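You operate a simulated robot arm through the tools that you are given. There is no shell and no other tool. Be economical: measure what you need, move in short steps, check, and stop when the job is done.

Carry out the task below with a simulated robot arm. There is one attempt and no reset: what you move stays moved.

Task
Swap the can on the coaster for the purple mug of tank water.
Fine: about 150 ml; the can stands on the worktop; spill nothing. Set down upright: what you pick out, orange open can.
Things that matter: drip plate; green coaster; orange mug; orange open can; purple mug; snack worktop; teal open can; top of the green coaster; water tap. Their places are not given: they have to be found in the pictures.

Only the result counts: the job must be done as asked and must still hold three seconds after the hand-in. Knocking over, shifting, dropping, spilling or breaking anything else fails it.

Robot
A 6-joint arm with a two-finger parallel gripper, fixed in place. Base frame: the origin is at the foot of the arm, x ahead of it, y to its left, z up; the work surface is at about z = 880. Lengths are in mm, angles in degrees, forces in N, time in s.
With the tool pointing down near the work surface it reaches from about 240 to 640 mm from the base axis. Its first joint turns from -66.0 to 66.0 degrees. Payload 2.7 kg.
Tool frame: the origin (TCP) lies between the finger pads and is the grasp point; the fingertips stand 23 mm ahead of it; z points along the fingers, y is the line along which they close. Largest opening 94 mm; finger width 38, thickness 10; the body of the gripper, 54 by 96 mm, starts 39 mm behind the TCP.
Orientation is that of the tool frame in the base frame, as a unit quaternion [x, y, z, w]. With the fingers straight down and closing along the base's y, the tool's x points along the base's -x, its y along +y and its z along -z.

Tools
- The arm moves only by the tool arm_command. Its argument "steps" is a list of rows, each a list of 7 numbers: the finger opening in mm, from 0 to 94, then the shift along the base's x, y, z in units of 20 mm (1.0 is 20 mm), then the turn, a rotation vector about the base's x, y, z in units of 8 degrees (1.0 is 8 degrees). In form: [[grip, tx, ty, tz, ax, ay, az], ...]. A call has 1 to 20 rows; each row shifts and turns the commanded pose from where the row before left it. A call with a number of a shift or a turn outside -1 to 1 is refused whole. A row lasts 0.2 s, in which the tool goes at most 50 mm and 8.6 degrees; a call with a longer step from one row to the next is refused whole, and so is a gripper value outside its range. A pose out of reach is approached as far as the arm can. The call stops where the force on the tool passes 50 N (or 10 N more than at its start, if that is more) or the arm is blocked; 0.2 s more then pass. Each finger travels about 45 mm/s and halts on what it meets, pressing with about 38 N; the grip force reading is that of the motor and also rises with nothing between the fingers. The clock runs only during rows and for 0.2 s after the last one: add rows that do not move to give the fingers time. The reply holds the time, the measured pose of the TCP, the force on the tool along the base axes, the opening and the grip force, in the units named above and with some noise, with the torque about the TCP (base axes, N m) and any sound that the robot's microphone picked up.
- Cameras (640 x 400 px; columns grow to the right, rows downward): "scene" is fixed at [89.1, -447.3, 1400.1]; the picture's right is [0.62, -0.79, 0.00], its down [-0.46, -0.36, -0.81] and it looks along [0.64, 0.50, -0.59] (base axes); focal length 214 px, centre (320, 200). "wrist" rides on the gripper at [86, 16, -75] in the tool frame; the picture's right is [-0.18, 0.98, 0.00], its down [-0.58, -0.11, -0.81] and it looks along [-0.79, -0.15, 0.59] (tool axes); focal length 243 px, centre (320, 200).
- capture(camera): a new picture of that camera. No time passes.
- pixel_to_xyz(camera, pixels): for up to 12 pixels [column, row] of the newest picture of that camera ("zoom" is the newest enlarged one), the place [x, y, z] in the base frame of the surface seen there, good to about 2 mm. No time passes.
- enlarge(camera, box): a new picture of the part [left, top, right, bottom] of that camera's present view, enlarged. No time passes.
- job_done(): hands the job in; it is judged then, once.

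Go step by step. Measure first, check grasps and placings, and put right what went wrong. The budget is 80 turns and 54 pictures, counting those below and the enlarged ones. Unless the task says otherwise, let go and move clear before handing in, and close with one line.

The tools are called after "Emit:" as name(argument=value, ...) on one line, values as JSON. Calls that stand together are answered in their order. arm_command: Moves the arm, as the interface text tells. Its arguments: {"type":"object","properties":{"steps":{"type":"array","items":{"type":"array","items":{"type":"number"}}}},"required":["steps"]} The other tools are called the same way: capture (camera) takes a picture; pixel_to_xyz (camera, pixels) gives the place of the surface under pixels of a picture; enlarge (camera, box) takes an enlarged picture of a part of a camera's view; job_done () hands the job in.

At the start:

```text
t: 0.0
position: [293.2, -14.7, 1333.5]
tcp_rot: [0.0, 1.0, 0.0, 0.001]
contact_force: [0.9, 0.5, 0.2]
ft_torque: [-0.02, 0.02, 0.0]
opening: 94.1
finger_force: 0.1
```

scene: 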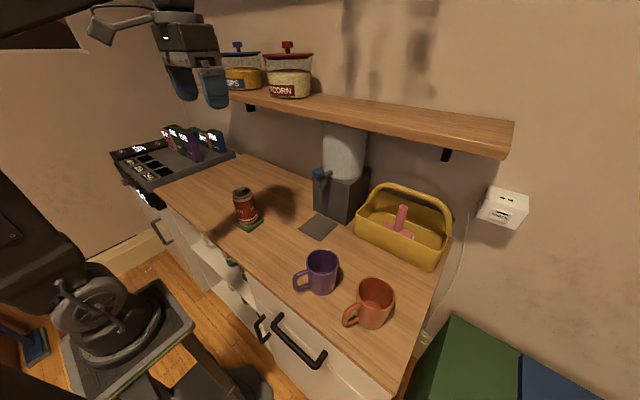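
wrist: 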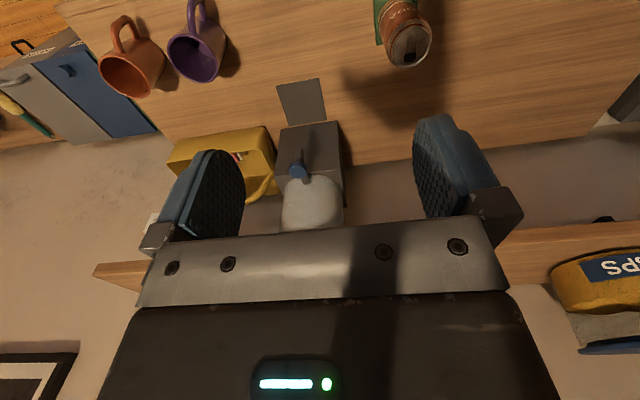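

The scene shows the can on the green coaster near (246,208), the purple mug at (320,270), the orange mug at (372,302), and the tank with its tap and drip plate at (335,190). I'll enlarge these for detail before measuring.

Emit:
enlarge(camera="scene", box=[200, 110, 460, 340])

Emit:
enlarge(camera="scene", box=[280, 120, 400, 250])

```text
1.74 times, centred on (330, 225) of scene
```

zoom: 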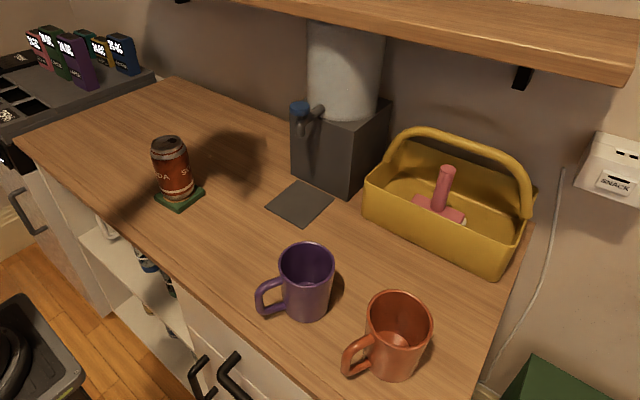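

```text
3.08 times, centred on (340, 185) of scene
```

zoom: 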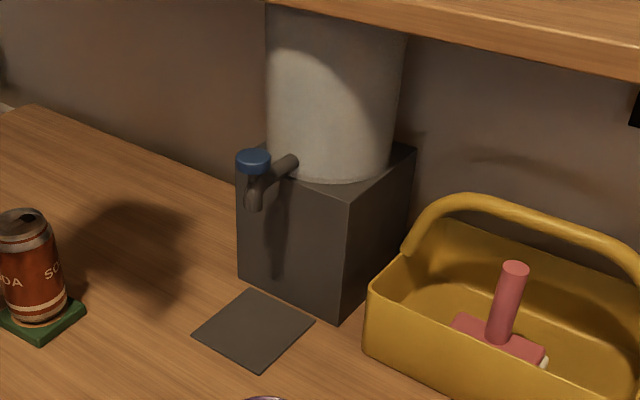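

The tap has a blue knob at zoom (252,160) with a spout at (254,205), above the drip plate at (253,328). Now I'll measure the points.

Emit:
pixel_to_xyz(camera="zoom", pixels=[[252, 156], [252, 168], [240, 160], [268, 160], [254, 208], [254, 185], [285, 168], [253, 290], [193, 335], [260, 372], [314, 322], [290, 270]])

Emit:
pixel_to_xyz(camera="scene", pixels=[[242, 189], [241, 193], [246, 208], [237, 225], [248, 231], [263, 223], [322, 253], [310, 259], [336, 262], [320, 290], [297, 283], [305, 287]])

Emit:
enlarge(camera="wrist", box=[80, 0, 460, 240])

```text
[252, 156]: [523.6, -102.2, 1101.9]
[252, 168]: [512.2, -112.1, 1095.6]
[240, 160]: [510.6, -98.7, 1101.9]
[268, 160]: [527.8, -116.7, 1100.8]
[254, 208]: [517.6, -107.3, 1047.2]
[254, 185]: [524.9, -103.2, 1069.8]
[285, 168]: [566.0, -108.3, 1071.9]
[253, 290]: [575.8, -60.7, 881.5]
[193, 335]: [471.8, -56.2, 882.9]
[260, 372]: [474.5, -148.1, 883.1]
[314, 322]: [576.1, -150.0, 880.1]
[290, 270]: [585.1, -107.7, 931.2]
```

```text
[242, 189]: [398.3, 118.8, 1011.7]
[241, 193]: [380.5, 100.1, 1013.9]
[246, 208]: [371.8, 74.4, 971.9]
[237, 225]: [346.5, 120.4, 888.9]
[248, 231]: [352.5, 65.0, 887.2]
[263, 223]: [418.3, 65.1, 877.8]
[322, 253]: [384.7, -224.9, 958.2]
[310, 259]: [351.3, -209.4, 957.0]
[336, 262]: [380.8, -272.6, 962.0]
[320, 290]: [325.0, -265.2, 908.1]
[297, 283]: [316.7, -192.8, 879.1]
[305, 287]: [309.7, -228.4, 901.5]
```

```text
1.67 times, centred on (270, 120) of wrist
```

zoom: 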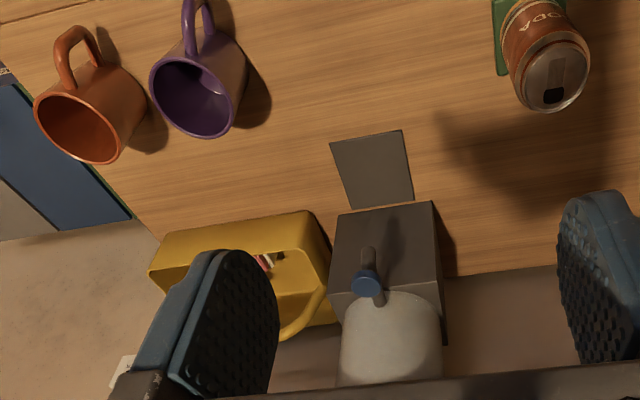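

The can top is at z≈1013, the coaster is near (382,93), the drip plate is centred at about (524,-103), and the spout is at about (520,-106) with its tip at z≈1045. I'll take closer views of the can and mug to get exact centres.

Emit:
enlarge(camera="scene", box=[210, 175, 290, 240])

Emit:
pixel_to_xyz(camera="zoom", pixels=[[320, 200], [220, 370], [320, 445], [430, 350]])

```text
6.15 times, centred on (250, 208) of scene
```

zoom: 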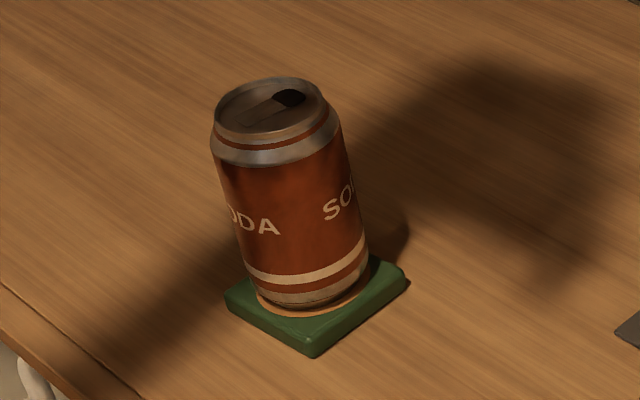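

```text
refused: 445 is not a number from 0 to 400
```

Emit:
pixel_to_xyz(camera="zoom", pixels=[[222, 105], [322, 90], [272, 82], [252, 132], [268, 108], [228, 296], [308, 345], [402, 270], [340, 200], [245, 220], [295, 210], [20, 310]])

Emit:
enlarge(camera="scene", box=[280, 240, 400, 340])

```text
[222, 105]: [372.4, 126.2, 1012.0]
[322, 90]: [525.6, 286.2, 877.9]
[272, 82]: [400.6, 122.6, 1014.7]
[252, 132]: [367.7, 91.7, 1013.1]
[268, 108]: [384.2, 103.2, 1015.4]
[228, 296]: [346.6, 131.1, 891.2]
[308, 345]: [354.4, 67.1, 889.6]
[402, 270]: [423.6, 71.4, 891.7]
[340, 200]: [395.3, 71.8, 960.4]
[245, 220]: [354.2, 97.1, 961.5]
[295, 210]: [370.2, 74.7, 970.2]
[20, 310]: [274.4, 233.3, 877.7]
```

```text
4.00 times, centred on (340, 290) of scene
```

zoom: 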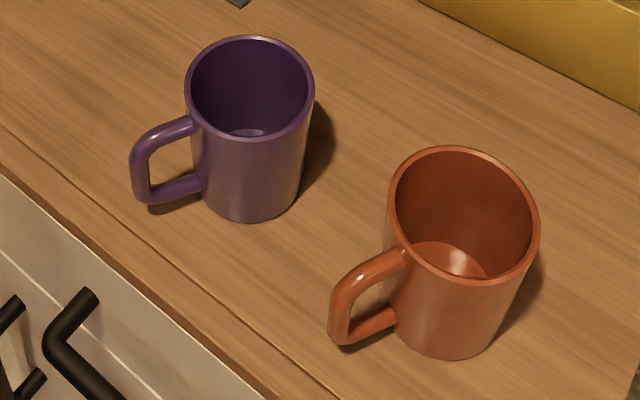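

The can axis is near (385,103) and the coaster centre is near (386,101), with its top at z≈890. Now I'll measure the purple mug.

Emit:
pixel_to_xyz(camera="zoom", pixels=[[188, 85], [311, 85], [250, 38], [247, 136], [195, 115], [135, 160], [160, 206], [155, 135], [245, 216], [245, 132], [248, 170], [300, 115]])

Emit:
arm_command(steps=[[94, 1, 1, -1, 0, 0, 0], [94, 1, 1, -1, 0, 0, 0], [94, 1, 1, -1, 0, 0, 0], [94, 1, 1, -1, 0, 0, 0], [94, 0.59, 1, -1, 0, 0, 0], [94, 0, 0.9, -1, 0, 0, 0]])

Emit:
capture(camera="wrist")

```text
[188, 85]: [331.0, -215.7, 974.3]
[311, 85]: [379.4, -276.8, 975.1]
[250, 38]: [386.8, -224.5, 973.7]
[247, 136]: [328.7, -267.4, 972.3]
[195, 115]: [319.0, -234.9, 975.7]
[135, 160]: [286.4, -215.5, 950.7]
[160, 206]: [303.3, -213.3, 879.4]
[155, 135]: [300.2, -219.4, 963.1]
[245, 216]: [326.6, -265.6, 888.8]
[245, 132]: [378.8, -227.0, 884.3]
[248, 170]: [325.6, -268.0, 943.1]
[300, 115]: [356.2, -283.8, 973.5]
```

```text
t: 1.4
position: [385.0, 104.2, 1212.8]
tcp_rot: [0.0, 1.0, 0.0, 0.0]
contact_force: [-0.2, -0.1, 0.2]
ft_torque: [-0.03, 0.02, 0.0]
opening: 93.7
finger_force: 0.1
```

```text
46 pictures are left
```

wrist: 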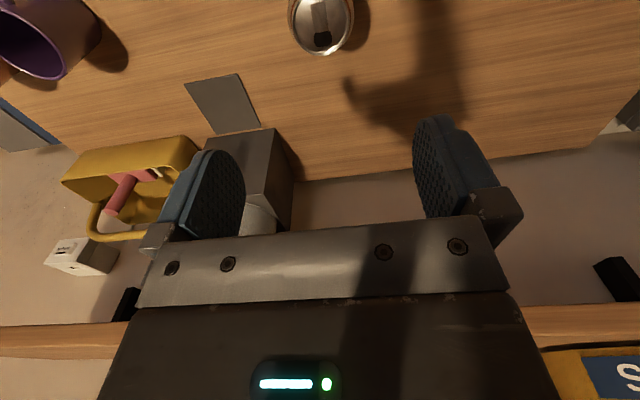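

The mug axis is near (357,-246), rim at z≈974, outer diameter about 75, with the handle pointing toward (286,-215). The arm is centred over the can at (385,104), so I'll descend with the fingers open to TCP z≈984.

Emit:
arm_command(steps=[[94, 0, 0, -1, 0, 0, 0], [94, 0, 0, -1, 0, 0, 0], [94, 0, 0, -1, 0, 0, 0], [94, 0, 0, -1, 0, 0, 0], [94, 0, 0, -1, 0, 0, 0], [94, 0, 0, -1, 0, 0, 0], [94, 0, 0, -1, 0, 0, 0], [94, 0, 0, -1, 0, 0, 0], [94, 0, 0, -0.8, 0, 0, 0]])

Emit:
capture(camera="scene")

```text
t: 3.4
position: [385.2, 104.1, 1038.4]
tcp_rot: [-0.001, 1.0, 0.0, 0.002]
contact_force: [-0.2, 0.5, -1.3]
ft_torque: [-0.01, -0.01, 0.01]
opening: 94.0
finger_force: 0.1
```

```text
45 pictures are left
```

scene: 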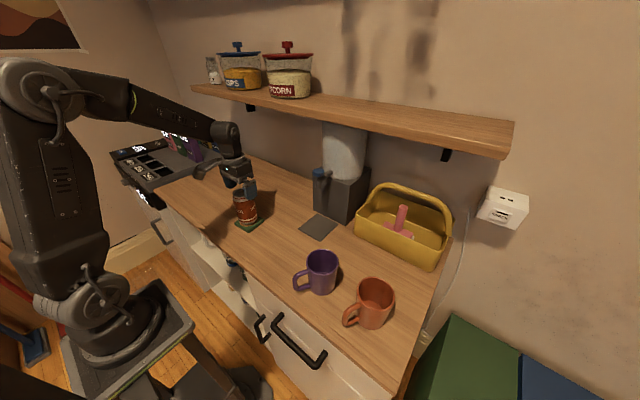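

The fingers are above the can with clear space around it. I'll go down to z≈985 and close.

Emit:
arm_command(steps=[[94, 0, 0, -0.8, 0, 0, 0], [94, 0, 0, -0.8, 0, 0, 0], [94, 0, 0, -0.6, 0, 0, 0], [94, 0, 0, -0.4, 0, 0, 0], [80, 0, 0, 0, 0, 0, 0], [70, 0, 0, 0, 0, 0, 0], [60, 0, 0, 0, 0, 0, 0], [55, 0, 0, 0, 0, 0, 0], [55, 0, 0, 0, 0, 0, 0]])

Emit:
enlarge(camera="scene", box=[200, 150, 300, 240])

```text
t: 5.4
position: [384.1, 103.0, 985.5]
tcp_rot: [0.001, 1.0, 0.0, 0.001]
contact_force: [-0.5, 1.1, 0.1]
ft_torque: [0.02, 0.0, -0.02]
opening: 64.3
finger_force: 38.3
```

```text
4.44 times, centred on (250, 195) of scene
```

zoom: 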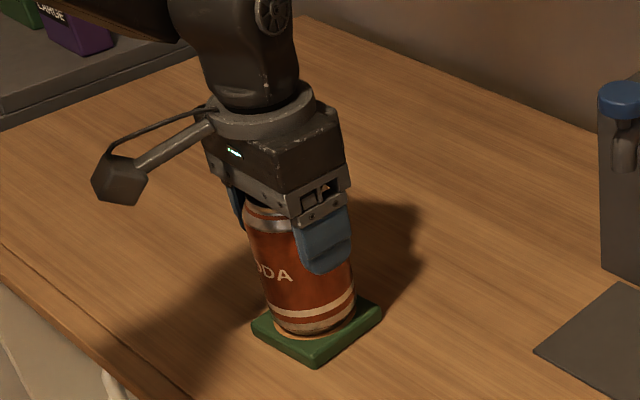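

The can is gripped (64 mm, 38 N). I'll lift it gently by about 40 mm.

Emit:
arm_command(steps=[[55, 0, 0, 0.2, 0, 0, 0], [55, 0, 0, 0.4, 0, 0, 0], [55, 0, 0, 0.5, 0, 0, 0], [55, 0, 0, 0.5, 0, 0, 0], [55, 0, 0, 0.3, 0, 0, 0], [55, 0, 0, 0.1, 0, 0, 0]])

Emit:
enlarge(camera="scene", box=[200, 150, 300, 240])

```text
t: 6.8
position: [384.3, 103.5, 1025.2]
tcp_rot: [0.0, 1.0, 0.0, 0.001]
contact_force: [0.7, -0.8, -0.2]
ft_torque: [0.01, 0.0, 0.01]
opening: 64.2
finger_force: 37.9
```

```text
4.44 times, centred on (250, 195) of scene
```

zoom: 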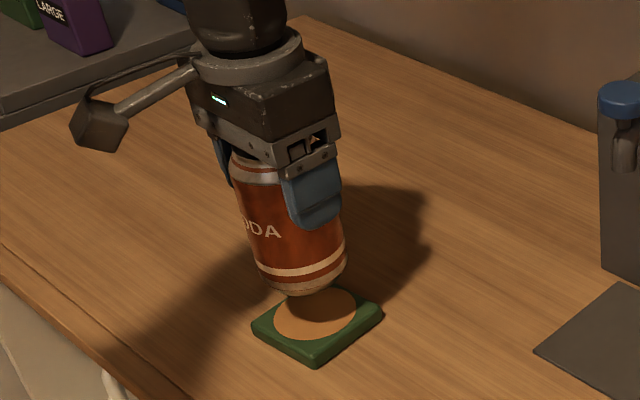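

The can is up and the coaster stayed put. I'll measure the coaster surface while carrying the can left to (420,218).

Emit:
pixel_to_xyz(camera="zoom", pixels=[[254, 325], [313, 357], [380, 312], [325, 328], [280, 320], [350, 315], [300, 337]])

Emit:
arm_command(steps=[[55, 0.1, 0.2, 0, 0, 0, 0], [55, 0.2, 0.5, 0, 0, 0, 0], [55, 0.2, 0.6, 0, 0, 0, 0], [55, 0.2, 0.7, 0, 0, 0, 0], [55, 0.2, 0.7, 0, 0, 0, 0], [55, 0.2, 0.7, 0, 0, 0, 0], [55, 0.2, 0.7, 0, 0, 0, 0], [55, 0.2, 0.7, 0, 0, 0, 0], [55, 0.2, 0.5, 0, 0, 0, 0], [55, 0.1, 0.3, 0, 0, 0, 0], [55, 0, 0.1, 0, 0, 0, 0], [55, 0, 0, -0.3, 0, 0, 0], [55, 0, 0, -0.5, 0, 0, 0], [55, 0, 0, -0.6, 0, 0, 0], [55, 0, 0, -0.5, 0, 0, 0], [55, 0, 0, -0.1, 0, 0, 0]])

Emit:
enlarge(camera="scene", box=[180, 130, 300, 240])

```text
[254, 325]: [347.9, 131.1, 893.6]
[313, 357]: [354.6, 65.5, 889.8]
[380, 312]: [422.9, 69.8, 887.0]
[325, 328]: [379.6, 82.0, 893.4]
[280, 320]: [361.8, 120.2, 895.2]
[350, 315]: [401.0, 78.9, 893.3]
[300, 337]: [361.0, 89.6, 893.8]
```

```text
t: 10.2
position: [420.3, 216.0, 987.1]
tcp_rot: [0.0, 1.0, 0.0, 0.0]
contact_force: [0.4, -0.1, -0.1]
ft_torque: [0.0, 0.0, 0.0]
opening: 64.0
finger_force: 37.7
```

```text
3.64 times, centred on (240, 185) of scene
```

zoom: 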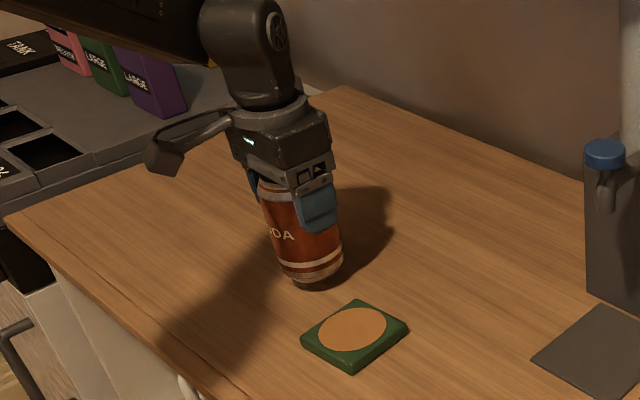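

The can hovers about 14 mm above clear worktop. I'll lower it in small steps and watch the force.

Emit:
arm_command(steps=[[55, 0, 0, -0.3, 0, 0, 0], [55, 0, 0, -0.2, 0, 0, 0], [55, 0, 0, -0.08, 0, 0, 0], [55, 0, 0, 0, 0, 0, 0]])

Emit:
arm_command(steps=[[55, 0, 0, -0.06, 0, 0, 0], [55, 0, 0, 0, 0, 0, 0]])

```text
t: 11.2
position: [420.0, 217.1, 974.5]
tcp_rot: [0.0, 1.0, 0.0, 0.0]
contact_force: [0.5, 0.6, -1.0]
ft_torque: [0.0, 0.03, 0.02]
opening: 64.2
finger_force: 38.0
```

```text
t: 11.8
position: [420.8, 216.6, 973.5]
tcp_rot: [0.0, 1.0, 0.0, 0.001]
contact_force: [-0.3, -0.2, 0.0]
ft_torque: [0.0, 0.0, 0.0]
opening: 64.1
finger_force: 37.7
```

Emit:
arm_command(steps=[[55, 0, 0, -0.06, 0, 0, 0], [55, 0, 0, 0, 0, 0, 0]])

Emit:
arm_command(steps=[[55, 0, 0, -0.05, 0, 0, 0], [55, 0, 0, 0, 0, 0, 0]])

Emit:
enlarge(camera="scene", box=[200, 160, 270, 215])

```text
t: 12.4
position: [420.5, 218.0, 972.4]
tcp_rot: [0.0, 1.0, -0.001, 0.001]
contact_force: [0.4, -0.5, 0.3]
ft_torque: [0.01, 0.03, -0.01]
opening: 64.2
finger_force: 38.0
```

```text
t: 13.0
position: [420.4, 217.8, 971.5]
tcp_rot: [0.0, 1.0, 0.0, 0.001]
contact_force: [0.2, 0.5, -0.8]
ft_torque: [0.0, 0.02, -0.02]
opening: 64.1
finger_force: 37.9
```

```text
7.27 times, centred on (235, 188) of scene
```

zoom: 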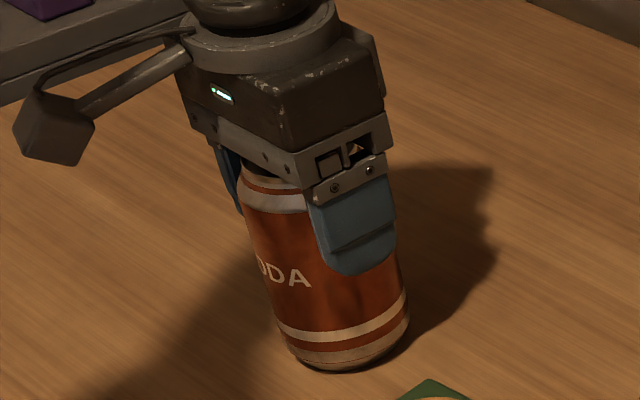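

There is no contact force yet, so I'll keep lowering in 1 mm steps.

Emit:
arm_command(steps=[[55, 0, 0, -0.05, 0, 0, 0], [55, 0, 0, 0, 0, 0, 0]])

Emit:
arm_command(steps=[[55, 0, 0, -0.05, 0, 0, 0], [55, 0, 0, 0, 0, 0, 0]])

```text
t: 13.6
position: [419.9, 216.7, 970.2]
tcp_rot: [0.001, 1.0, 0.0, 0.001]
contact_force: [0.1, 0.5, -0.9]
ft_torque: [-0.02, 0.04, 0.03]
opening: 64.3
finger_force: 37.9
```

```text
t: 14.2
position: [420.6, 217.1, 969.1]
tcp_rot: [0.0, 1.0, 0.0, 0.001]
contact_force: [-3.3, -0.4, 10.5]
ft_torque: [0.03, 0.31, -0.02]
opening: 64.4
finger_force: 37.4
```

Contact came at 10.5 N, so the can is standing on the worktop. I'll release and rise.

Emit:
arm_command(steps=[[66, 0, 0, 0, 0, 0, 0], [72, 0, 0, 0, 0, 0, 0], [80, 0, 0, 0, 0, 0, 0], [94, 0, 0, 0, 0, 0, 0], [94, 0, 0, 0, 0, 0, 0], [94, 0, 0, 0.5, 0, 0, 0], [94, 0, 0, 1, 0, 0, 0], [94, 0, 0, 1, 0, 0, 0], [94, 0, 0, 1, 0, 0, 0], [94, 0, 0, 1, 0, 0, 0], [94, 0, 0, 1, 0, 0, 0], [94, 0, 0, 1, 0, 0, 0]])

Emit:
capture(camera="scene")

```text
t: 16.8
position: [420.8, 216.8, 1099.7]
tcp_rot: [0.001, 1.0, 0.0, 0.0]
contact_force: [-0.7, -0.6, 0.2]
ft_torque: [-0.02, 0.04, 0.01]
opening: 94.1
finger_force: 0.1
```

```text
40 pictures are left
```

scene: 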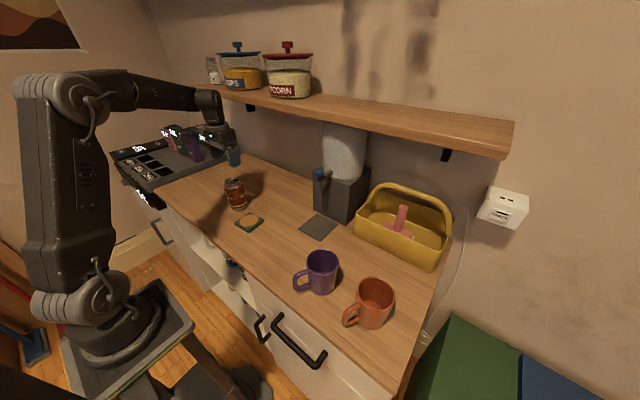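

The can stands upright alone at about (420,217). The mug handle points toward the robot (azimuth ~156°), so I'll yaw −24° and later tilt the tool 30° forward so the gripper clears the spout when it places the mug. First I'll travel at height.

Emit:
arm_command(steps=[[94, -0.27, -1, 0, 0, 0, 0], [94, -0.27, -1, 0, 0, 0, 0], [94, -0.27, -1, 0, 0, 0, 0], [94, -0.27, -1, 0, 0, 0, 0], [94, -0.27, -1, 0, 0, 0, 0], [94, -0.27, -1, 0, 0, 0, 0], [94, -0.27, -1, 0, 0, 0, 0], [94, -0.27, -1, 0, 0, 0, -0.5], [94, -0.27, -1, 0, 0, 0, -0.5], [94, -0.27, -1, 0, 0, 0, -0.5], [94, -0.27, -1, 0, 0, 0, -0.5], [94, -0.27, -1, 0, 0, 0, -0.5], [94, -0.27, -1, 0, 0, 0, -0.5], [94, -0.27, -1, 0, 0, 0, 0], [94, -0.27, -1, 0, 0, 0, 0], [94, -0.27, -1, 0, 0, 0, 0], [94, -0.27, -1, 0, 0, 0, 0], [94, -0.27, -1, 0, 0, 0, 0], [94, -0.27, -1, 0, 0, 0, 0], [94, -0.27, -1, 0, 0, 0, 0]])

Emit:
arm_command(steps=[[94, 0, -1, 0, -0.305, -0.686, 0], [94, 0, -1, 0, -0.305, -0.686, 0], [94, 0, -0.15, 0, -0.305, -0.686, 0], [94, 0, 0, 0, -0.305, -0.686, 0], [94, 0, 0, 0, -0.305, -0.686, 0], [94, 0, 0, 0, 0, 0, 0]])

Emit:
capture(camera="wrist")

Emit:
capture(camera="scene")

```text
t: 21.0
position: [313.5, -182.0, 1099.7]
tcp_rot: [0.206, 0.978, 0.0, 0.001]
contact_force: [-0.2, -0.1, 0.8]
ft_torque: [-0.01, -0.04, 0.01]
opening: 94.2
finger_force: 0.1
```

```text
t: 22.4
position: [313.7, -224.7, 1098.7]
tcp_rot: [0.2, 0.945, -0.054, 0.255]
contact_force: [0.7, 0.3, 0.3]
ft_torque: [-0.01, 0.0, 0.0]
opening: 94.2
finger_force: 0.1
```

```text
39 pictures are left
```

wrist: 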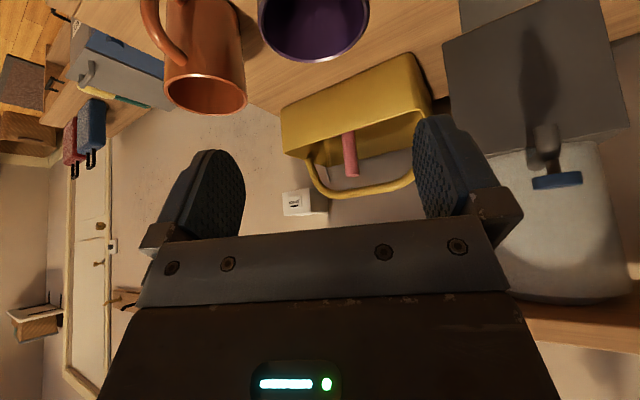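

```text
38 pictures are left
```

scene: 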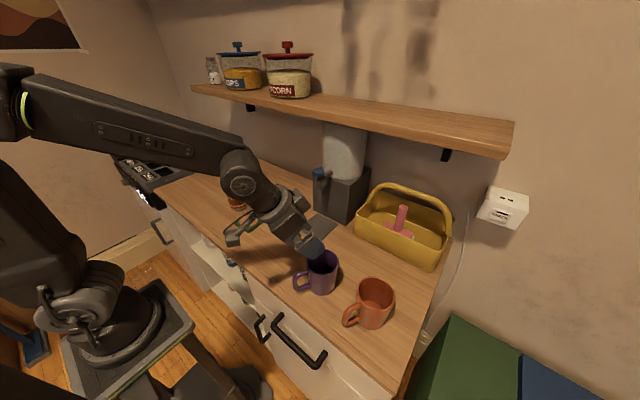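

The wrist view shows the purple mug at (313,30) roughly centred between the fingers, and the tap from the front at (550,150). I'll measure both.

Emit:
pixel_to_xyz(camera="wrist", pixels=[[533, 181], [581, 179], [557, 181], [543, 150], [540, 125], [545, 165], [310, 60], [262, 25], [367, 25], [560, 100], [560, 220], [530, 300]])

Emit:
enlarge(camera="wrist", box=[490, 80, 620, 220])

```text
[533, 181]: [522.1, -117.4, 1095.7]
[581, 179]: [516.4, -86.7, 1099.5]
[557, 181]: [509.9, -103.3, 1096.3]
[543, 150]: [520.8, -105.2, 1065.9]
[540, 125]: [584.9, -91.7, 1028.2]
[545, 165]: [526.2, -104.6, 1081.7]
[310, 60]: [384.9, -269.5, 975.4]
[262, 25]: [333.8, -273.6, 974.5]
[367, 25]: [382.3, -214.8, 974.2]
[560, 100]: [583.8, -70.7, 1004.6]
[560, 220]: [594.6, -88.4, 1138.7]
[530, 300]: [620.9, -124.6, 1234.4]
```

```text
2.86 times, centred on (555, 150) of wrist
```

zoom: 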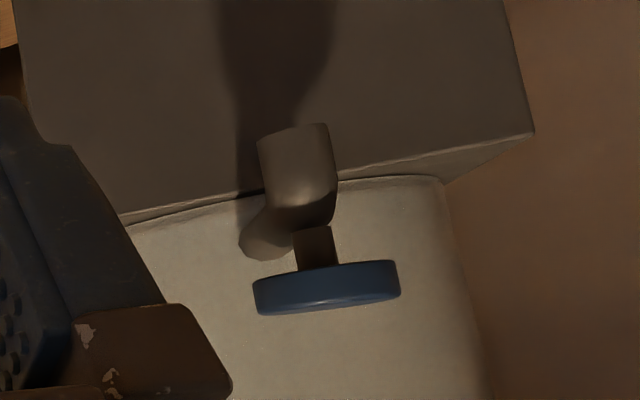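

The knob is a blue push button (disc at z≈1095–1102, centre ≈(525,−103)) on a stem above the spout. The mug centre is refined to (358,−245). I'll move to a pre-grasp on the tilted axis.

Emit:
arm_command(steps=[[94, 0.1, -0.05, -0.87, 0, 0, 0], [94, 0.1, -0.05, -0.87, 0, 0, 0], [94, 0.1, -0.05, -0.87, 0, 0, 0], [94, 0.085, -0.05, -0.87, 0, 0, 0], [94, 0.228, -0.101, -0.433, 0, 0, 0], [94, 0.228, -0.101, -0.433, 0, 0, 0], [94, 0, 0, 0, 0, 0, 0]])

Emit:
capture(camera="wrist")

Emit:
enlarge(camera="scene", box=[240, 200, 370, 310])

```text
t: 24.0
position: [330.1, -233.7, 1011.0]
tcp_rot: [0.201, 0.945, -0.055, 0.254]
contact_force: [-0.3, -0.7, -0.6]
ft_torque: [-0.05, 0.0, 0.01]
opening: 94.0
finger_force: 0.1
```

```text
36 pictures are left
```

wrist: 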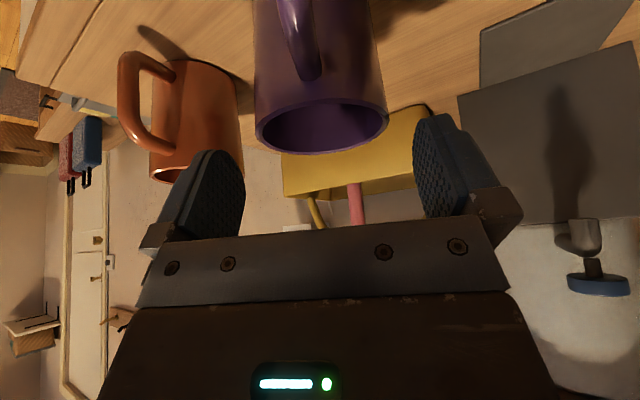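

```text
3.64 times, centred on (305, 255) of scene
```

zoom: 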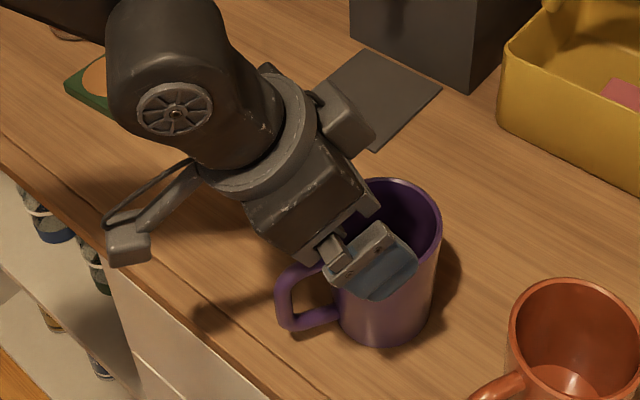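

There's a protruding block on the far side of the gripper at zoom (345,115) that may come near the tap. I'll measure it before going further.

Emit:
pixel_to_xyz(camera="zoom", pixels=[[325, 90], [345, 105], [370, 125], [360, 145], [325, 140], [350, 160], [375, 210], [368, 188], [270, 70], [300, 140], [390, 235], [410, 255]])

```text
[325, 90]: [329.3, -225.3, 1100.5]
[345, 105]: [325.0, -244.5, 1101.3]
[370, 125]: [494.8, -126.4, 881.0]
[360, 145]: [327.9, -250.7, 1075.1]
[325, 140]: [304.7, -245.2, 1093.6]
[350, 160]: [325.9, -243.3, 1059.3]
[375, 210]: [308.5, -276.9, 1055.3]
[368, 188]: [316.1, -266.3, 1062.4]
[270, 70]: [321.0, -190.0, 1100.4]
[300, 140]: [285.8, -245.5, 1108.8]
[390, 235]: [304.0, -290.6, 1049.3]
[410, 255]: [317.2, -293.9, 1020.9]
```

The block sits about 5 mm ahead of the TCP at 64–90 mm above it, so at 30° it would be tight with the spout. I'll increase the tilt to 40° before grasping and check the clearance to the orange mug.

Emit:
arm_command(steps=[[94, -0.2, 0.11, -0.07, -0.254, -0.571, 0], [94, -0.17, 0.11, -0.08, -0.254, -0.571, 0], [94, 0, 0, 0, 0, 0, 0], [94, 0.44, -0.196, -0.575, 0, 0, 0], [94, 0.44, -0.196, -0.575, 0, 0, 0], [94, 0, 0, 0, 0, 0, 0]])

Emit:
capture(camera="wrist")

Emit:
enlarge(camera="scene", box=[260, 210, 400, 330])

Emit:
pixel_to_xyz(camera="zoom", pixels=[[433, 285], [540, 285], [480, 240], [485, 330]])

```text
t: 25.4
position: [339.6, -236.5, 986.0]
tcp_rot: [0.195, 0.919, -0.072, 0.335]
contact_force: [-0.4, -1.1, 0.1]
ft_torque: [0.02, -0.02, 0.0]
opening: 94.0
finger_force: 0.1
```

```text
34 pictures are left
```

wrist: 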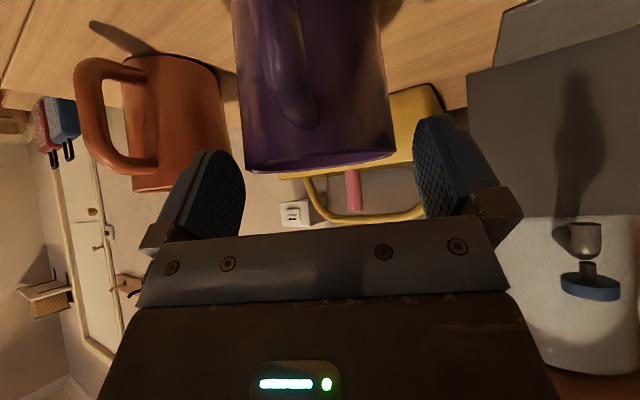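

```text
3.33 times, centred on (330, 270) of scene
```

zoom: 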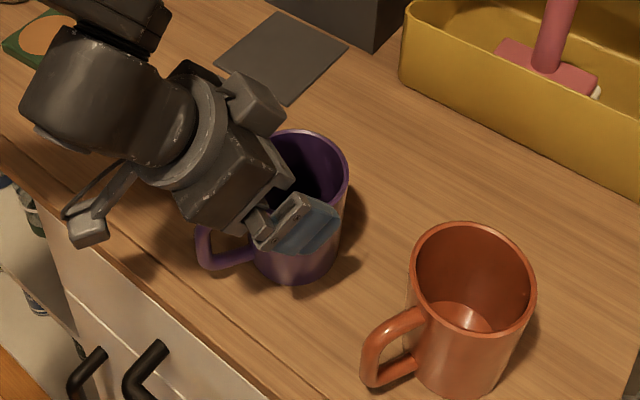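

```text
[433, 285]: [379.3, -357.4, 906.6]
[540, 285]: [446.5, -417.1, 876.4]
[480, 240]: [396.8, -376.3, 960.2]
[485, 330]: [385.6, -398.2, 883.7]
```

The orange mug is well clear. I'll advance to the grasp depth and close slowly.

Emit:
arm_command(steps=[[94, 0.44, -0.196, -0.575, 0, 0, 0], [94, 0.44, -0.196, -0.575, 0, 0, 0], [94, 0, 0, 0, 0, 0, 0]])

Emit:
arm_command(steps=[[86, 0, 0, 0, 0, 0, 0], [80, 0, 0, 0, 0, 0, 0], [76, 0, 0, 0, 0, 0, 0], [72, 0, 0, 0, 0, 0, 0], [68, 0, 0, 0, 0, 0, 0], [65, 0, 0, 0, 0, 0, 0], [65, 0, 0, 0, 0, 0, 0]])

Emit:
enlarge(camera="scene", box=[260, 210, 400, 330])

```text
t: 26.2
position: [356.8, -244.8, 964.4]
tcp_rot: [0.194, 0.919, -0.071, 0.335]
contact_force: [0.5, -0.3, -0.3]
ft_torque: [-0.02, 0.01, 0.01]
opening: 93.9
finger_force: 0.1
```

```text
t: 27.8
position: [356.6, -244.1, 963.2]
tcp_rot: [0.195, 0.919, -0.071, 0.335]
contact_force: [-0.9, -1.6, 0.1]
ft_torque: [0.0, 0.0, 0.0]
opening: 79.3
finger_force: 37.8
```

```text
3.33 times, centred on (330, 270) of scene
```

zoom: 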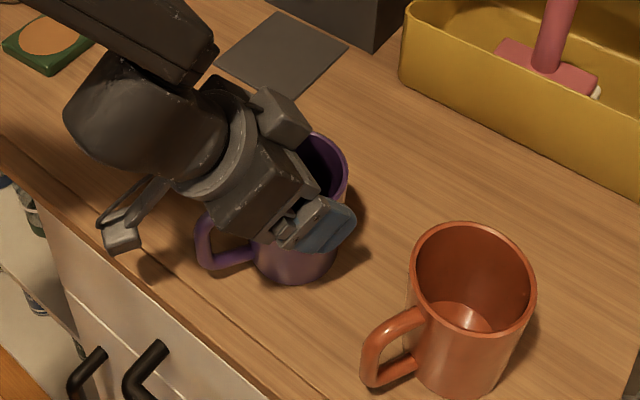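

The mug is gripped at 79 mm. I'll lift it gently.

Emit:
arm_command(steps=[[65, 0, 0, 0.15, 0, 0, 0], [65, 0, 0, 0.3, 0, 0, 0], [65, 0, 0, 0.5, 0, 0, 0], [65, 0, 0, 0.4, 0, 0, 0], [65, 0, 0, 0.15, 0, 0, 0], [65, 0, 0, 0, 0, 0, 0]])

Emit:
capture(camera="wrist")

Emit:
enlarge(camera="scene", box=[260, 210, 400, 330])

```text
t: 29.2
position: [357.7, -244.4, 993.7]
tcp_rot: [0.195, 0.919, -0.071, 0.336]
contact_force: [0.1, 0.4, -2.8]
ft_torque: [-0.03, -0.03, 0.01]
opening: 79.1
finger_force: 38.1
```

```text
31 pictures are left
```

wrist: 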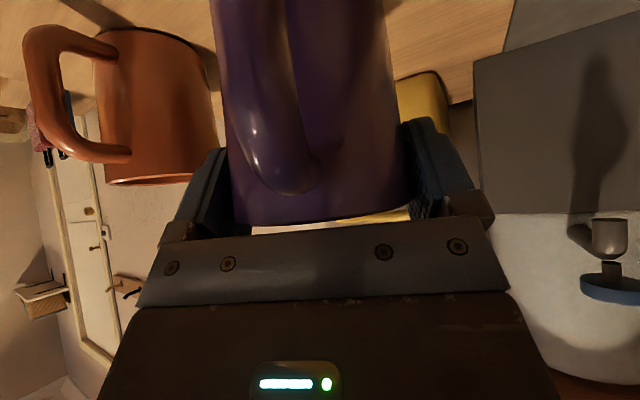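

```text
3.33 times, centred on (330, 270) of scene
```

zoom: 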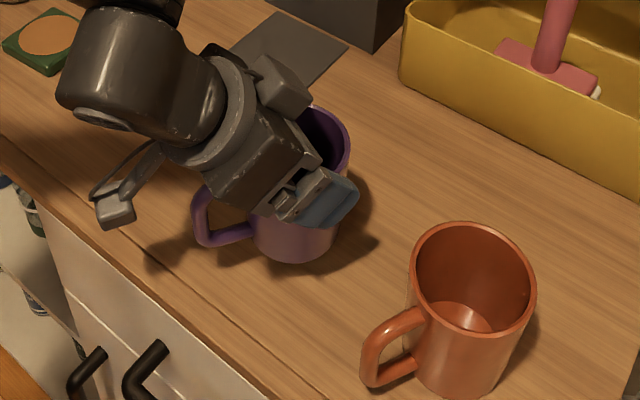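

The mug is up, upright, and weighs about 2.8 N. Before moving to the plate I'll check where the caddy's near edge is.

Emit:
pixel_to_xyz(camera="zoom", pixels=[[403, 72], [403, 30], [520, 120], [415, 5], [347, 45], [290, 103], [276, 12], [500, 145]])

```text
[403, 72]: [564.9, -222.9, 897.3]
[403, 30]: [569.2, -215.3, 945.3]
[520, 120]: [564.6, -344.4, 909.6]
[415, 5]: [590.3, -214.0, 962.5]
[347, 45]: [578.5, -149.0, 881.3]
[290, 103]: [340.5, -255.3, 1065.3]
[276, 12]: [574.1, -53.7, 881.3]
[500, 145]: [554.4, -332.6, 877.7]
```

The caddy (x≥560, y≤−213) is clear of the path. I'll carry the mug to a staging point at (470,−110) in front of the spout.

Emit:
arm_command(steps=[[65, 0.3, 0.35, -0.05, 0, 0, 0], [65, 0.5, 0.6, -0.1, 0, 0, 0], [65, 0.6, 0.7, -0.1, 0, 0, 0], [65, 0.6, 0.75, -0.1, 0, 0, 0], [65, 0.6, 0.75, -0.1, 0, 0, 0], [65, 0.6, 0.75, -0.1, 0, 0, 0], [65, 0.6, 0.75, -0.1, 0, 0, 0], [65, 0.6, 0.7, -0.05, 0, 0, 0], [65, 0.5, 0.6, 0, 0, 0, 0], [65, 0.4, 0.45, 0, 0, 0, 0], [65, 0.3, 0.3, 0, 0, 0, 0], [65, 0, 0, 0, 0, 0, 0]])

Emit:
enlarge(camera="scene", box=[260, 130, 380, 260])

Emit:
capture(camera="wrist")

```text
t: 31.8
position: [375.8, -219.9, 988.0]
tcp_rot: [0.196, 0.919, -0.072, 0.335]
contact_force: [-0.2, 0.5, -3.5]
ft_torque: [-0.04, -0.02, 0.02]
opening: 79.3
finger_force: 37.8
out of reach, approached as far as the arm can: row 3, 4, 5, 6, 7, 8, 9, 10, 11
```

```text
3.08 times, centred on (320, 195) of scene
```

zoom: 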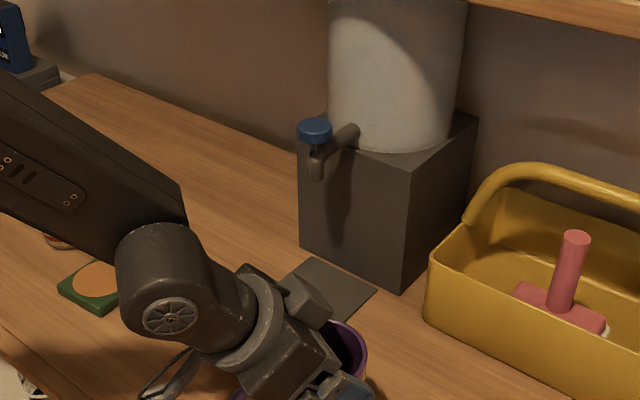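

```text
28 pictures are left
```

wrist: 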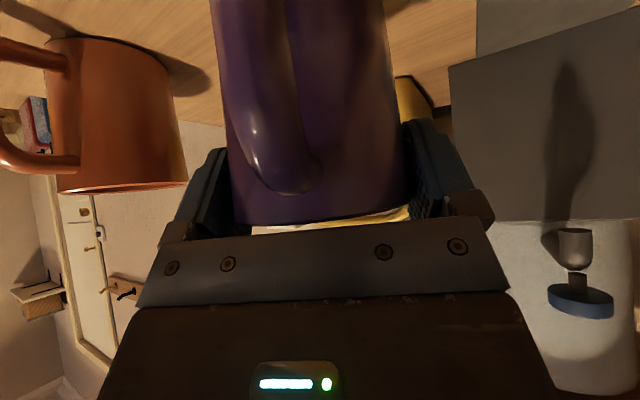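

The arm stopped at (376,−220): the fixed yaw became unreachable as it swung. I'll check where the commanded pose stands now with a small yaw-following turn.

Emit:
arm_command(steps=[[65, 0, 0, 0, 0, 0, 0.25]])

```text
t: 32.2
position: [373.3, -222.8, 989.0]
tcp_rot: [0.188, 0.921, -0.071, 0.333]
contact_force: [1.1, 0.6, -3.3]
ft_torque: [-0.03, -0.03, 0.0]
opening: 79.2
finger_force: 38.4
```

The commanded pose is near the measured one. I'll move with yaw following the base rotation, in short steps.

Emit:
arm_command(steps=[[65, 0.2, 0.3, 0, 0, 0, 0.3], [65, 0.2, 0.4, 0, 0, 0, 0.4], [65, 0.2, 0.5, 0, 0, 0, 0.4], [65, 0.2, 0.3, 0, 0, 0, 0.3]])

```text
t: 33.2
position: [393.4, -191.2, 989.6]
tcp_rot: [0.086, 0.935, -0.032, 0.342]
contact_force: [0.2, -0.2, -3.0]
ft_torque: [-0.01, -0.04, 0.02]
opening: 79.2
finger_force: 37.7
```

That works with yaw following. I'll continue toward staging (470,−110) with the approach direction turning to about 0°.

Emit:
arm_command(steps=[[65, 0.3, 0.4, 0, 0, 0, 0.2], [65, 0.5, 0.6, -0.1, 0, 0, 0.25], [65, 0.6, 0.7, -0.1, 0, 0, 0.25], [65, 0.7, 0.7, -0.1, 0, 0, 0.25], [65, 0.7, 0.7, -0.1, 0, 0, 0.2], [65, 0.6, 0.6, 0, 0, 0, 0.1], [65, 0.4, 0.3, 0, 0, 0, 0], [65, 0, 0, 0, 0, 0, 0]])

Emit:
enlarge(camera="scene", box=[260, 130, 380, 260])

```text
t: 35.0
position: [469.0, -112.2, 981.9]
tcp_rot: [0.006, 0.94, -0.002, 0.342]
contact_force: [0.0, 0.1, -3.9]
ft_torque: [0.0, -0.01, 0.02]
opening: 79.4
finger_force: 38.3
```

```text
3.08 times, centred on (320, 195) of scene
```

zoom: 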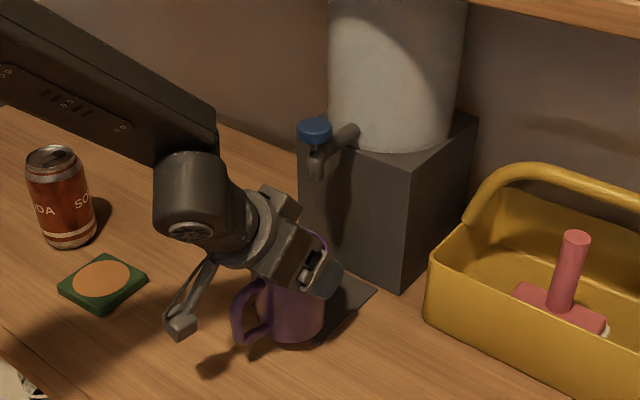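

The mug is at staging. I'll measure the block's front edge and the spout again to get true clearances.

Emit:
pixel_to_xyz(camera="zoom", pixels=[[297, 205], [285, 195], [290, 218], [265, 190], [318, 178], [318, 165], [310, 175], [323, 170], [300, 133], [330, 133], [315, 122]])

```text
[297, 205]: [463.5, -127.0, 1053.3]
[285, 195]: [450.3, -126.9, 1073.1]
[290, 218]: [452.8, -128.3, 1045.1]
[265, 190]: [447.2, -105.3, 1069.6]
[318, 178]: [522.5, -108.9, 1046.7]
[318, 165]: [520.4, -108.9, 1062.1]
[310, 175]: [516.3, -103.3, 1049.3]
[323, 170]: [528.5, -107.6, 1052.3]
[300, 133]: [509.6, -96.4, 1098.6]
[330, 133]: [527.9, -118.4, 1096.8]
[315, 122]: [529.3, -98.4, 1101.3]
```

The block's front corner is at TCP −5 mm in x and +71 mm in z, so it passes below and in front of the spout with the TCP at x=512. I'll lower a little, then slide in to (512,−103).

Emit:
arm_command(steps=[[65, 0.1, 0.1, -0.25, 0, 0, 0], [65, 0.2, 0.15, -0.2, 0, 0, 0], [65, 0.35, 0.15, 0, 0, 0, 0], [65, 0.4, 0.05, 0, 0, 0, 0], [65, 0.4, 0, 0, 0, 0, 0], [65, 0.4, 0, 0, 0, 0, 0], [65, 0.3, 0, 0, 0, 0, 0], [65, 0, 0, 0, 0, 0, 0]])

Emit:
arm_command(steps=[[65, 0, 0, -0.12, 0, 0, 0], [65, 0, 0, 0, 0, 0, 0]])

Emit:
enlarge(camera="scene", box=[280, 150, 370, 250])

```text
t: 36.8
position: [511.5, -102.4, 973.3]
tcp_rot: [0.006, 0.94, -0.002, 0.342]
contact_force: [-3.5, -0.7, -2.5]
ft_torque: [0.0, -0.23, 0.0]
opening: 79.3
finger_force: 38.5
```

```text
t: 37.4
position: [512.4, -103.9, 971.8]
tcp_rot: [0.006, 0.939, -0.002, 0.343]
contact_force: [0.2, 0.2, -3.1]
ft_torque: [-0.01, -0.01, 0.0]
opening: 79.1
finger_force: 38.7
```

```text
4.00 times, centred on (325, 200) of scene
```

zoom: 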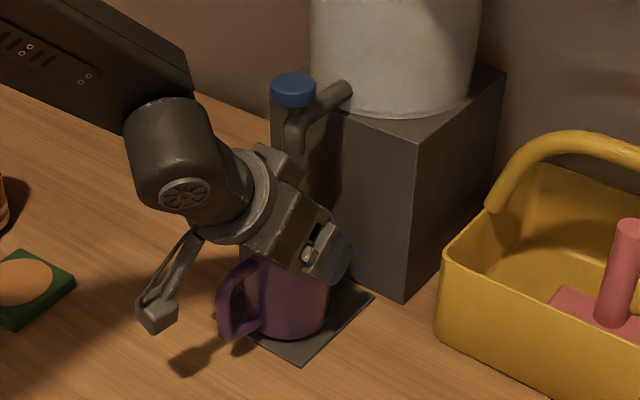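

The mug is over the plate under the spout. I'll lower in small steps to contact.

Emit:
arm_command(steps=[[65, 0, 0, -0.1, 0, 0, 0], [65, 0, 0, 0, 0, 0, 0]])

Emit:
arm_command(steps=[[65, 0, 0, -0.07, 0, 0, 0], [65, 0, 0, 0, 0, 0, 0]])

Emit:
arm_command(steps=[[65, 0, 0, -0.06, 0, 0, 0], [65, 0, 0, 0, 0, 0, 0]])

```text
t: 38.0
position: [512.5, -103.4, 968.6]
tcp_rot: [0.006, 0.939, -0.002, 0.343]
contact_force: [-0.3, 0.0, -2.5]
ft_torque: [0.0, -0.02, 0.0]
opening: 79.1
finger_force: 37.9
```

```text
t: 38.6
position: [511.8, -103.4, 967.5]
tcp_rot: [0.006, 0.939, -0.002, 0.344]
contact_force: [-1.4, 1.3, 2.7]
ft_torque: [0.27, 0.12, 0.03]
opening: 79.2
finger_force: 38.0
```

```text
t: 39.2
position: [511.1, -102.8, 967.1]
tcp_rot: [0.007, 0.939, -0.002, 0.344]
contact_force: [-3.6, 0.8, 14.0]
ft_torque: [0.42, 0.58, 0.08]
opening: 79.2
finger_force: 38.0
```

The mug is on the plate (14 N). I'll relieve the force slightly, release, and back out along the tool axis.

Emit:
arm_command(steps=[[65, 0, 0, 0.04, 0, 0, 0], [80, 0, 0, 0, 0, 0, 0], [84, 0, 0, 0, 0, 0, 0], [90, 0, 0, 0, 0, 0, 0], [94, 0, 0, 0, 0, 0, 0], [94, 0, 0, 0, 0, 0, 0], [94, -0.32, 0, 0.38, 0, 0, 0], [94, -0.64, 0, 0.76, 0, 0, 0], [94, -0.64, 0, 0.76, 0, 0, 0], [94, -0.64, 0, 0.76, 0, 0, 0], [94, -0.8, 0, 0.5, 0, 0, 0], [94, -0.8, 0, 0.5, 0, 0, 0], [94, -0.8, 0, 0.5, 0, 0, 0], [94, 0, 0, 0, 0, 0, 0]])

Emit:
capture(camera="wrist")

Emit:
enlarge(camera="scene", box=[270, 130, 380, 250])

```text
t: 42.2
position: [416.3, -102.0, 1049.7]
tcp_rot: [0.007, 0.939, -0.003, 0.343]
contact_force: [-1.1, -0.2, 0.2]
ft_torque: [-0.02, 0.0, -0.02]
opening: 94.0
finger_force: 0.0
```

```text
25 pictures are left
```

wrist: 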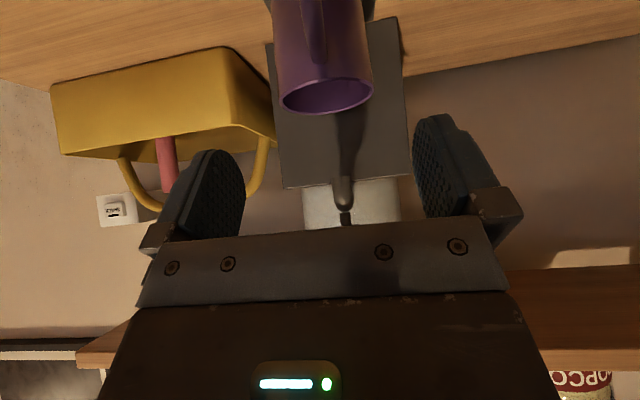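

```text
3.33 times, centred on (325, 190) of scene
```

zoom: 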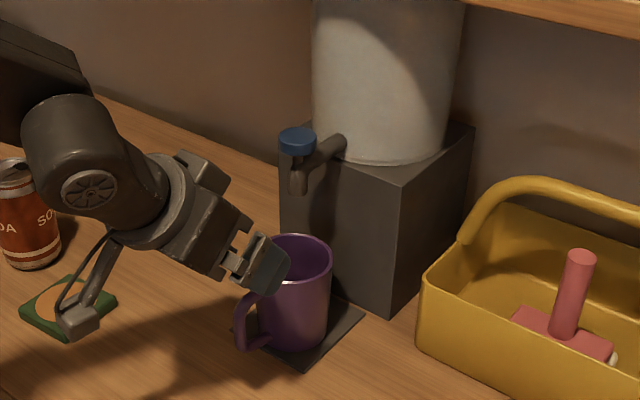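

The mug is free-standing on the plate. I'll measure its rim and the tap geometry.

Emit:
pixel_to_xyz(camera="wrist", pixels=[[283, 98], [372, 90], [330, 113], [326, 84], [330, 95]])

Emit:
pixel_to_xyz(camera="zoom", pixels=[[300, 236], [332, 250], [310, 268], [297, 130], [290, 132], [297, 192], [340, 20], [400, 5]])

```text
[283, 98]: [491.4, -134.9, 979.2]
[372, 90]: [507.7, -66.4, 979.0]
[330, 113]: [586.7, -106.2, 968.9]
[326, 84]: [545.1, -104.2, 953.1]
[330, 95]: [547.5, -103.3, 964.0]
```

```text
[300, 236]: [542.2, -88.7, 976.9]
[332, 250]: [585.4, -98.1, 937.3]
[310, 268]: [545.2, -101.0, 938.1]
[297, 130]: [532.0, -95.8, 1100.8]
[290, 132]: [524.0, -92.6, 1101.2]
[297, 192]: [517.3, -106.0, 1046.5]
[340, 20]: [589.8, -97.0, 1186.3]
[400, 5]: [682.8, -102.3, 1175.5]
```

The mug is centred at about (511,−103), under the spout at (524,−103). Next I'll check the shelf height above the knob before bringing the closed fingers over it.

Emit:
capture(camera="scene")

Emit:
pixel_to_xyz(camera="scene", pixels=[[330, 112], [330, 117], [300, 106], [380, 124], [345, 135], [330, 140]])

```text
23 pictures are left
```

scene: 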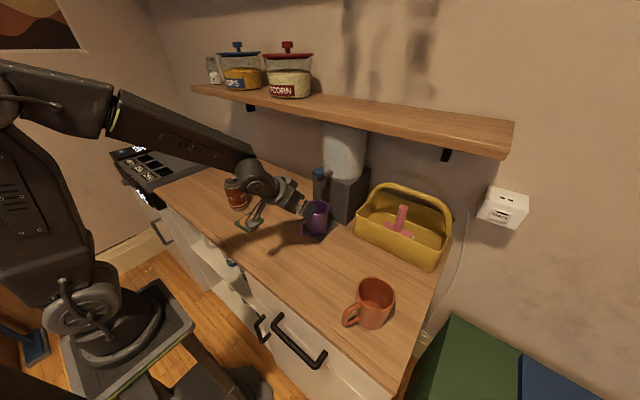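

```text
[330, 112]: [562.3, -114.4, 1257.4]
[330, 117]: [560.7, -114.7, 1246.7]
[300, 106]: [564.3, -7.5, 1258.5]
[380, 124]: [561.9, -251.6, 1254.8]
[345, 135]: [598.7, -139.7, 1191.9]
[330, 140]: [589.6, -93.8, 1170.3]
```

The shelf's front edge is at x≈562, z≈1245, so I'll keep the 40° tilt to stay away from it. I'll close the fingers, rise to z≈1150, then move over the knob.

Emit:
arm_command(steps=[[80, 0, 0, 1, 0, 0, 0], [60, 0, 0, 1, 0, 0, 0], [40, 0, 0, 1, 0, 0, 0], [20, 0, 0, 1, 0, 0, 0], [0, 0, 0, 1, 0, 0, 0], [0, 1, 0, 0, 0, 0, 0], [0, 1, 0, 0, 0, 0, 0], [0, 1, 0, 0, 0, 0, 0], [0, 0.8, -0.03, 0, 0, 0, 0], [0, 0.8, 0, 0, 0, 0, 0], [0, 0.6, 0, 0, 0, 0, 0], [0, 0, 0, 0, 0, 0, 0]])

Emit:
enlarge(camera="scene", box=[270, 120, 370, 230])

Emit:
capture(camera="wrist")

```text
t: 44.8
position: [522.3, -102.8, 1149.7]
tcp_rot: [0.005, 0.939, -0.001, 0.343]
contact_force: [-1.0, 0.3, 0.1]
ft_torque: [-0.01, -0.02, 0.01]
opening: 0.1
finger_force: 38.0
```

```text
3.64 times, centred on (320, 175) of scene
```

zoom: 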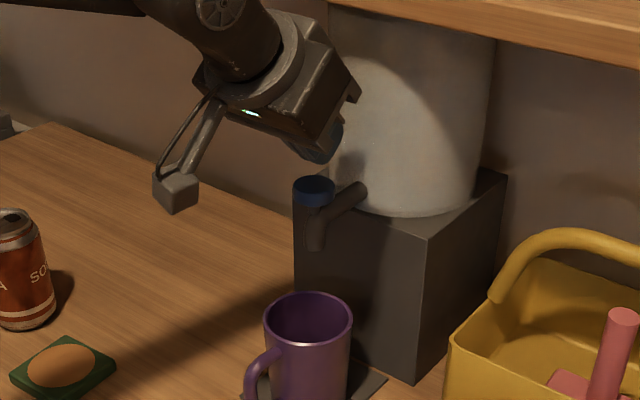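

```text
21 pictures are left
```

wrist: 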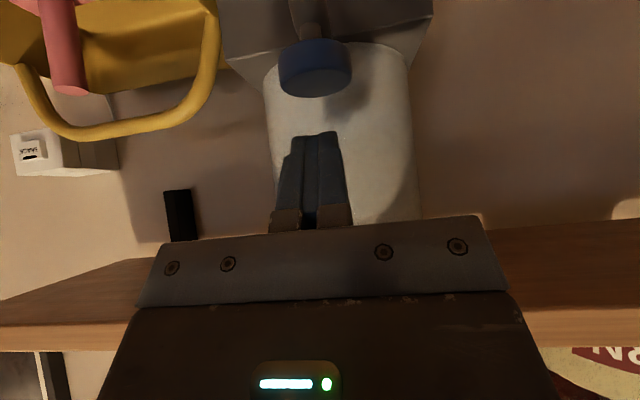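

The fingertips are above the knob (wrist (315,70)), and the mug's interior is visible in the scene for reading the level. I'll descend to near contact, then in small steps.

Emit:
arm_command(steps=[[0, 0, 0, -0.4, 0, 0, 0], [0, 0, 0, -0.3, 0, 0, 0], [0, 0, 0, 0, 0, 0, 0]])

Emit:
arm_command(steps=[[0, 0, 0, -0.15, 0, 0, 0]])

```text
t: 45.6
position: [522.4, -102.4, 1135.4]
tcp_rot: [0.006, 0.939, -0.002, 0.343]
contact_force: [-0.6, 0.7, 0.4]
ft_torque: [-0.01, 0.01, -0.01]
opening: 0.0
finger_force: 38.3
```

```text
t: 46.0
position: [523.2, -103.1, 1132.8]
tcp_rot: [0.007, 0.939, -0.002, 0.343]
contact_force: [0.9, 0.4, -0.3]
ft_torque: [-0.02, 0.01, -0.03]
opening: 0.3
finger_force: 37.7
```

Emit:
arm_command(steps=[[0, 0, 0, -0.15, 0, 0, 0]])

Emit:
arm_command(steps=[[0, 0, 0, -0.1, 0, 0, 0]])

```text
t: 46.4
position: [522.8, -103.2, 1130.2]
tcp_rot: [0.006, 0.939, -0.002, 0.343]
contact_force: [-0.3, 1.1, 1.9]
ft_torque: [0.02, 0.04, -0.02]
opening: 0.0
finger_force: 37.8
```

```text
t: 46.8
position: [522.7, -103.6, 1128.6]
tcp_rot: [0.007, 0.939, -0.002, 0.343]
contact_force: [0.7, -0.4, 1.2]
ft_torque: [0.01, 0.01, -0.01]
opening: 0.2
finger_force: 37.8
```

A light contact force appears from z≈1130. I'll press further in 2 mm steps and listen for the tap.

Emit:
arm_command(steps=[[0, 0, 0, -0.1, 0, 0, 0]])

Emit:
arm_command(steps=[[0, 0, 0, -0.1, 0, 0, 0]])

```text
t: 47.2
position: [522.7, -103.4, 1124.6]
tcp_rot: [0.007, 0.94, -0.002, 0.342]
contact_force: [-0.1, 1.1, 2.3]
ft_torque: [-0.03, 0.01, -0.01]
opening: 0.0
finger_force: 38.5
```

```text
t: 47.6
position: [523.1, -104.3, 1124.9]
tcp_rot: [0.006, 0.939, -0.003, 0.345]
contact_force: [-3.1, 0.7, 7.6]
ft_torque: [0.03, 0.11, -0.04]
opening: 0.1
finger_force: 37.7
```

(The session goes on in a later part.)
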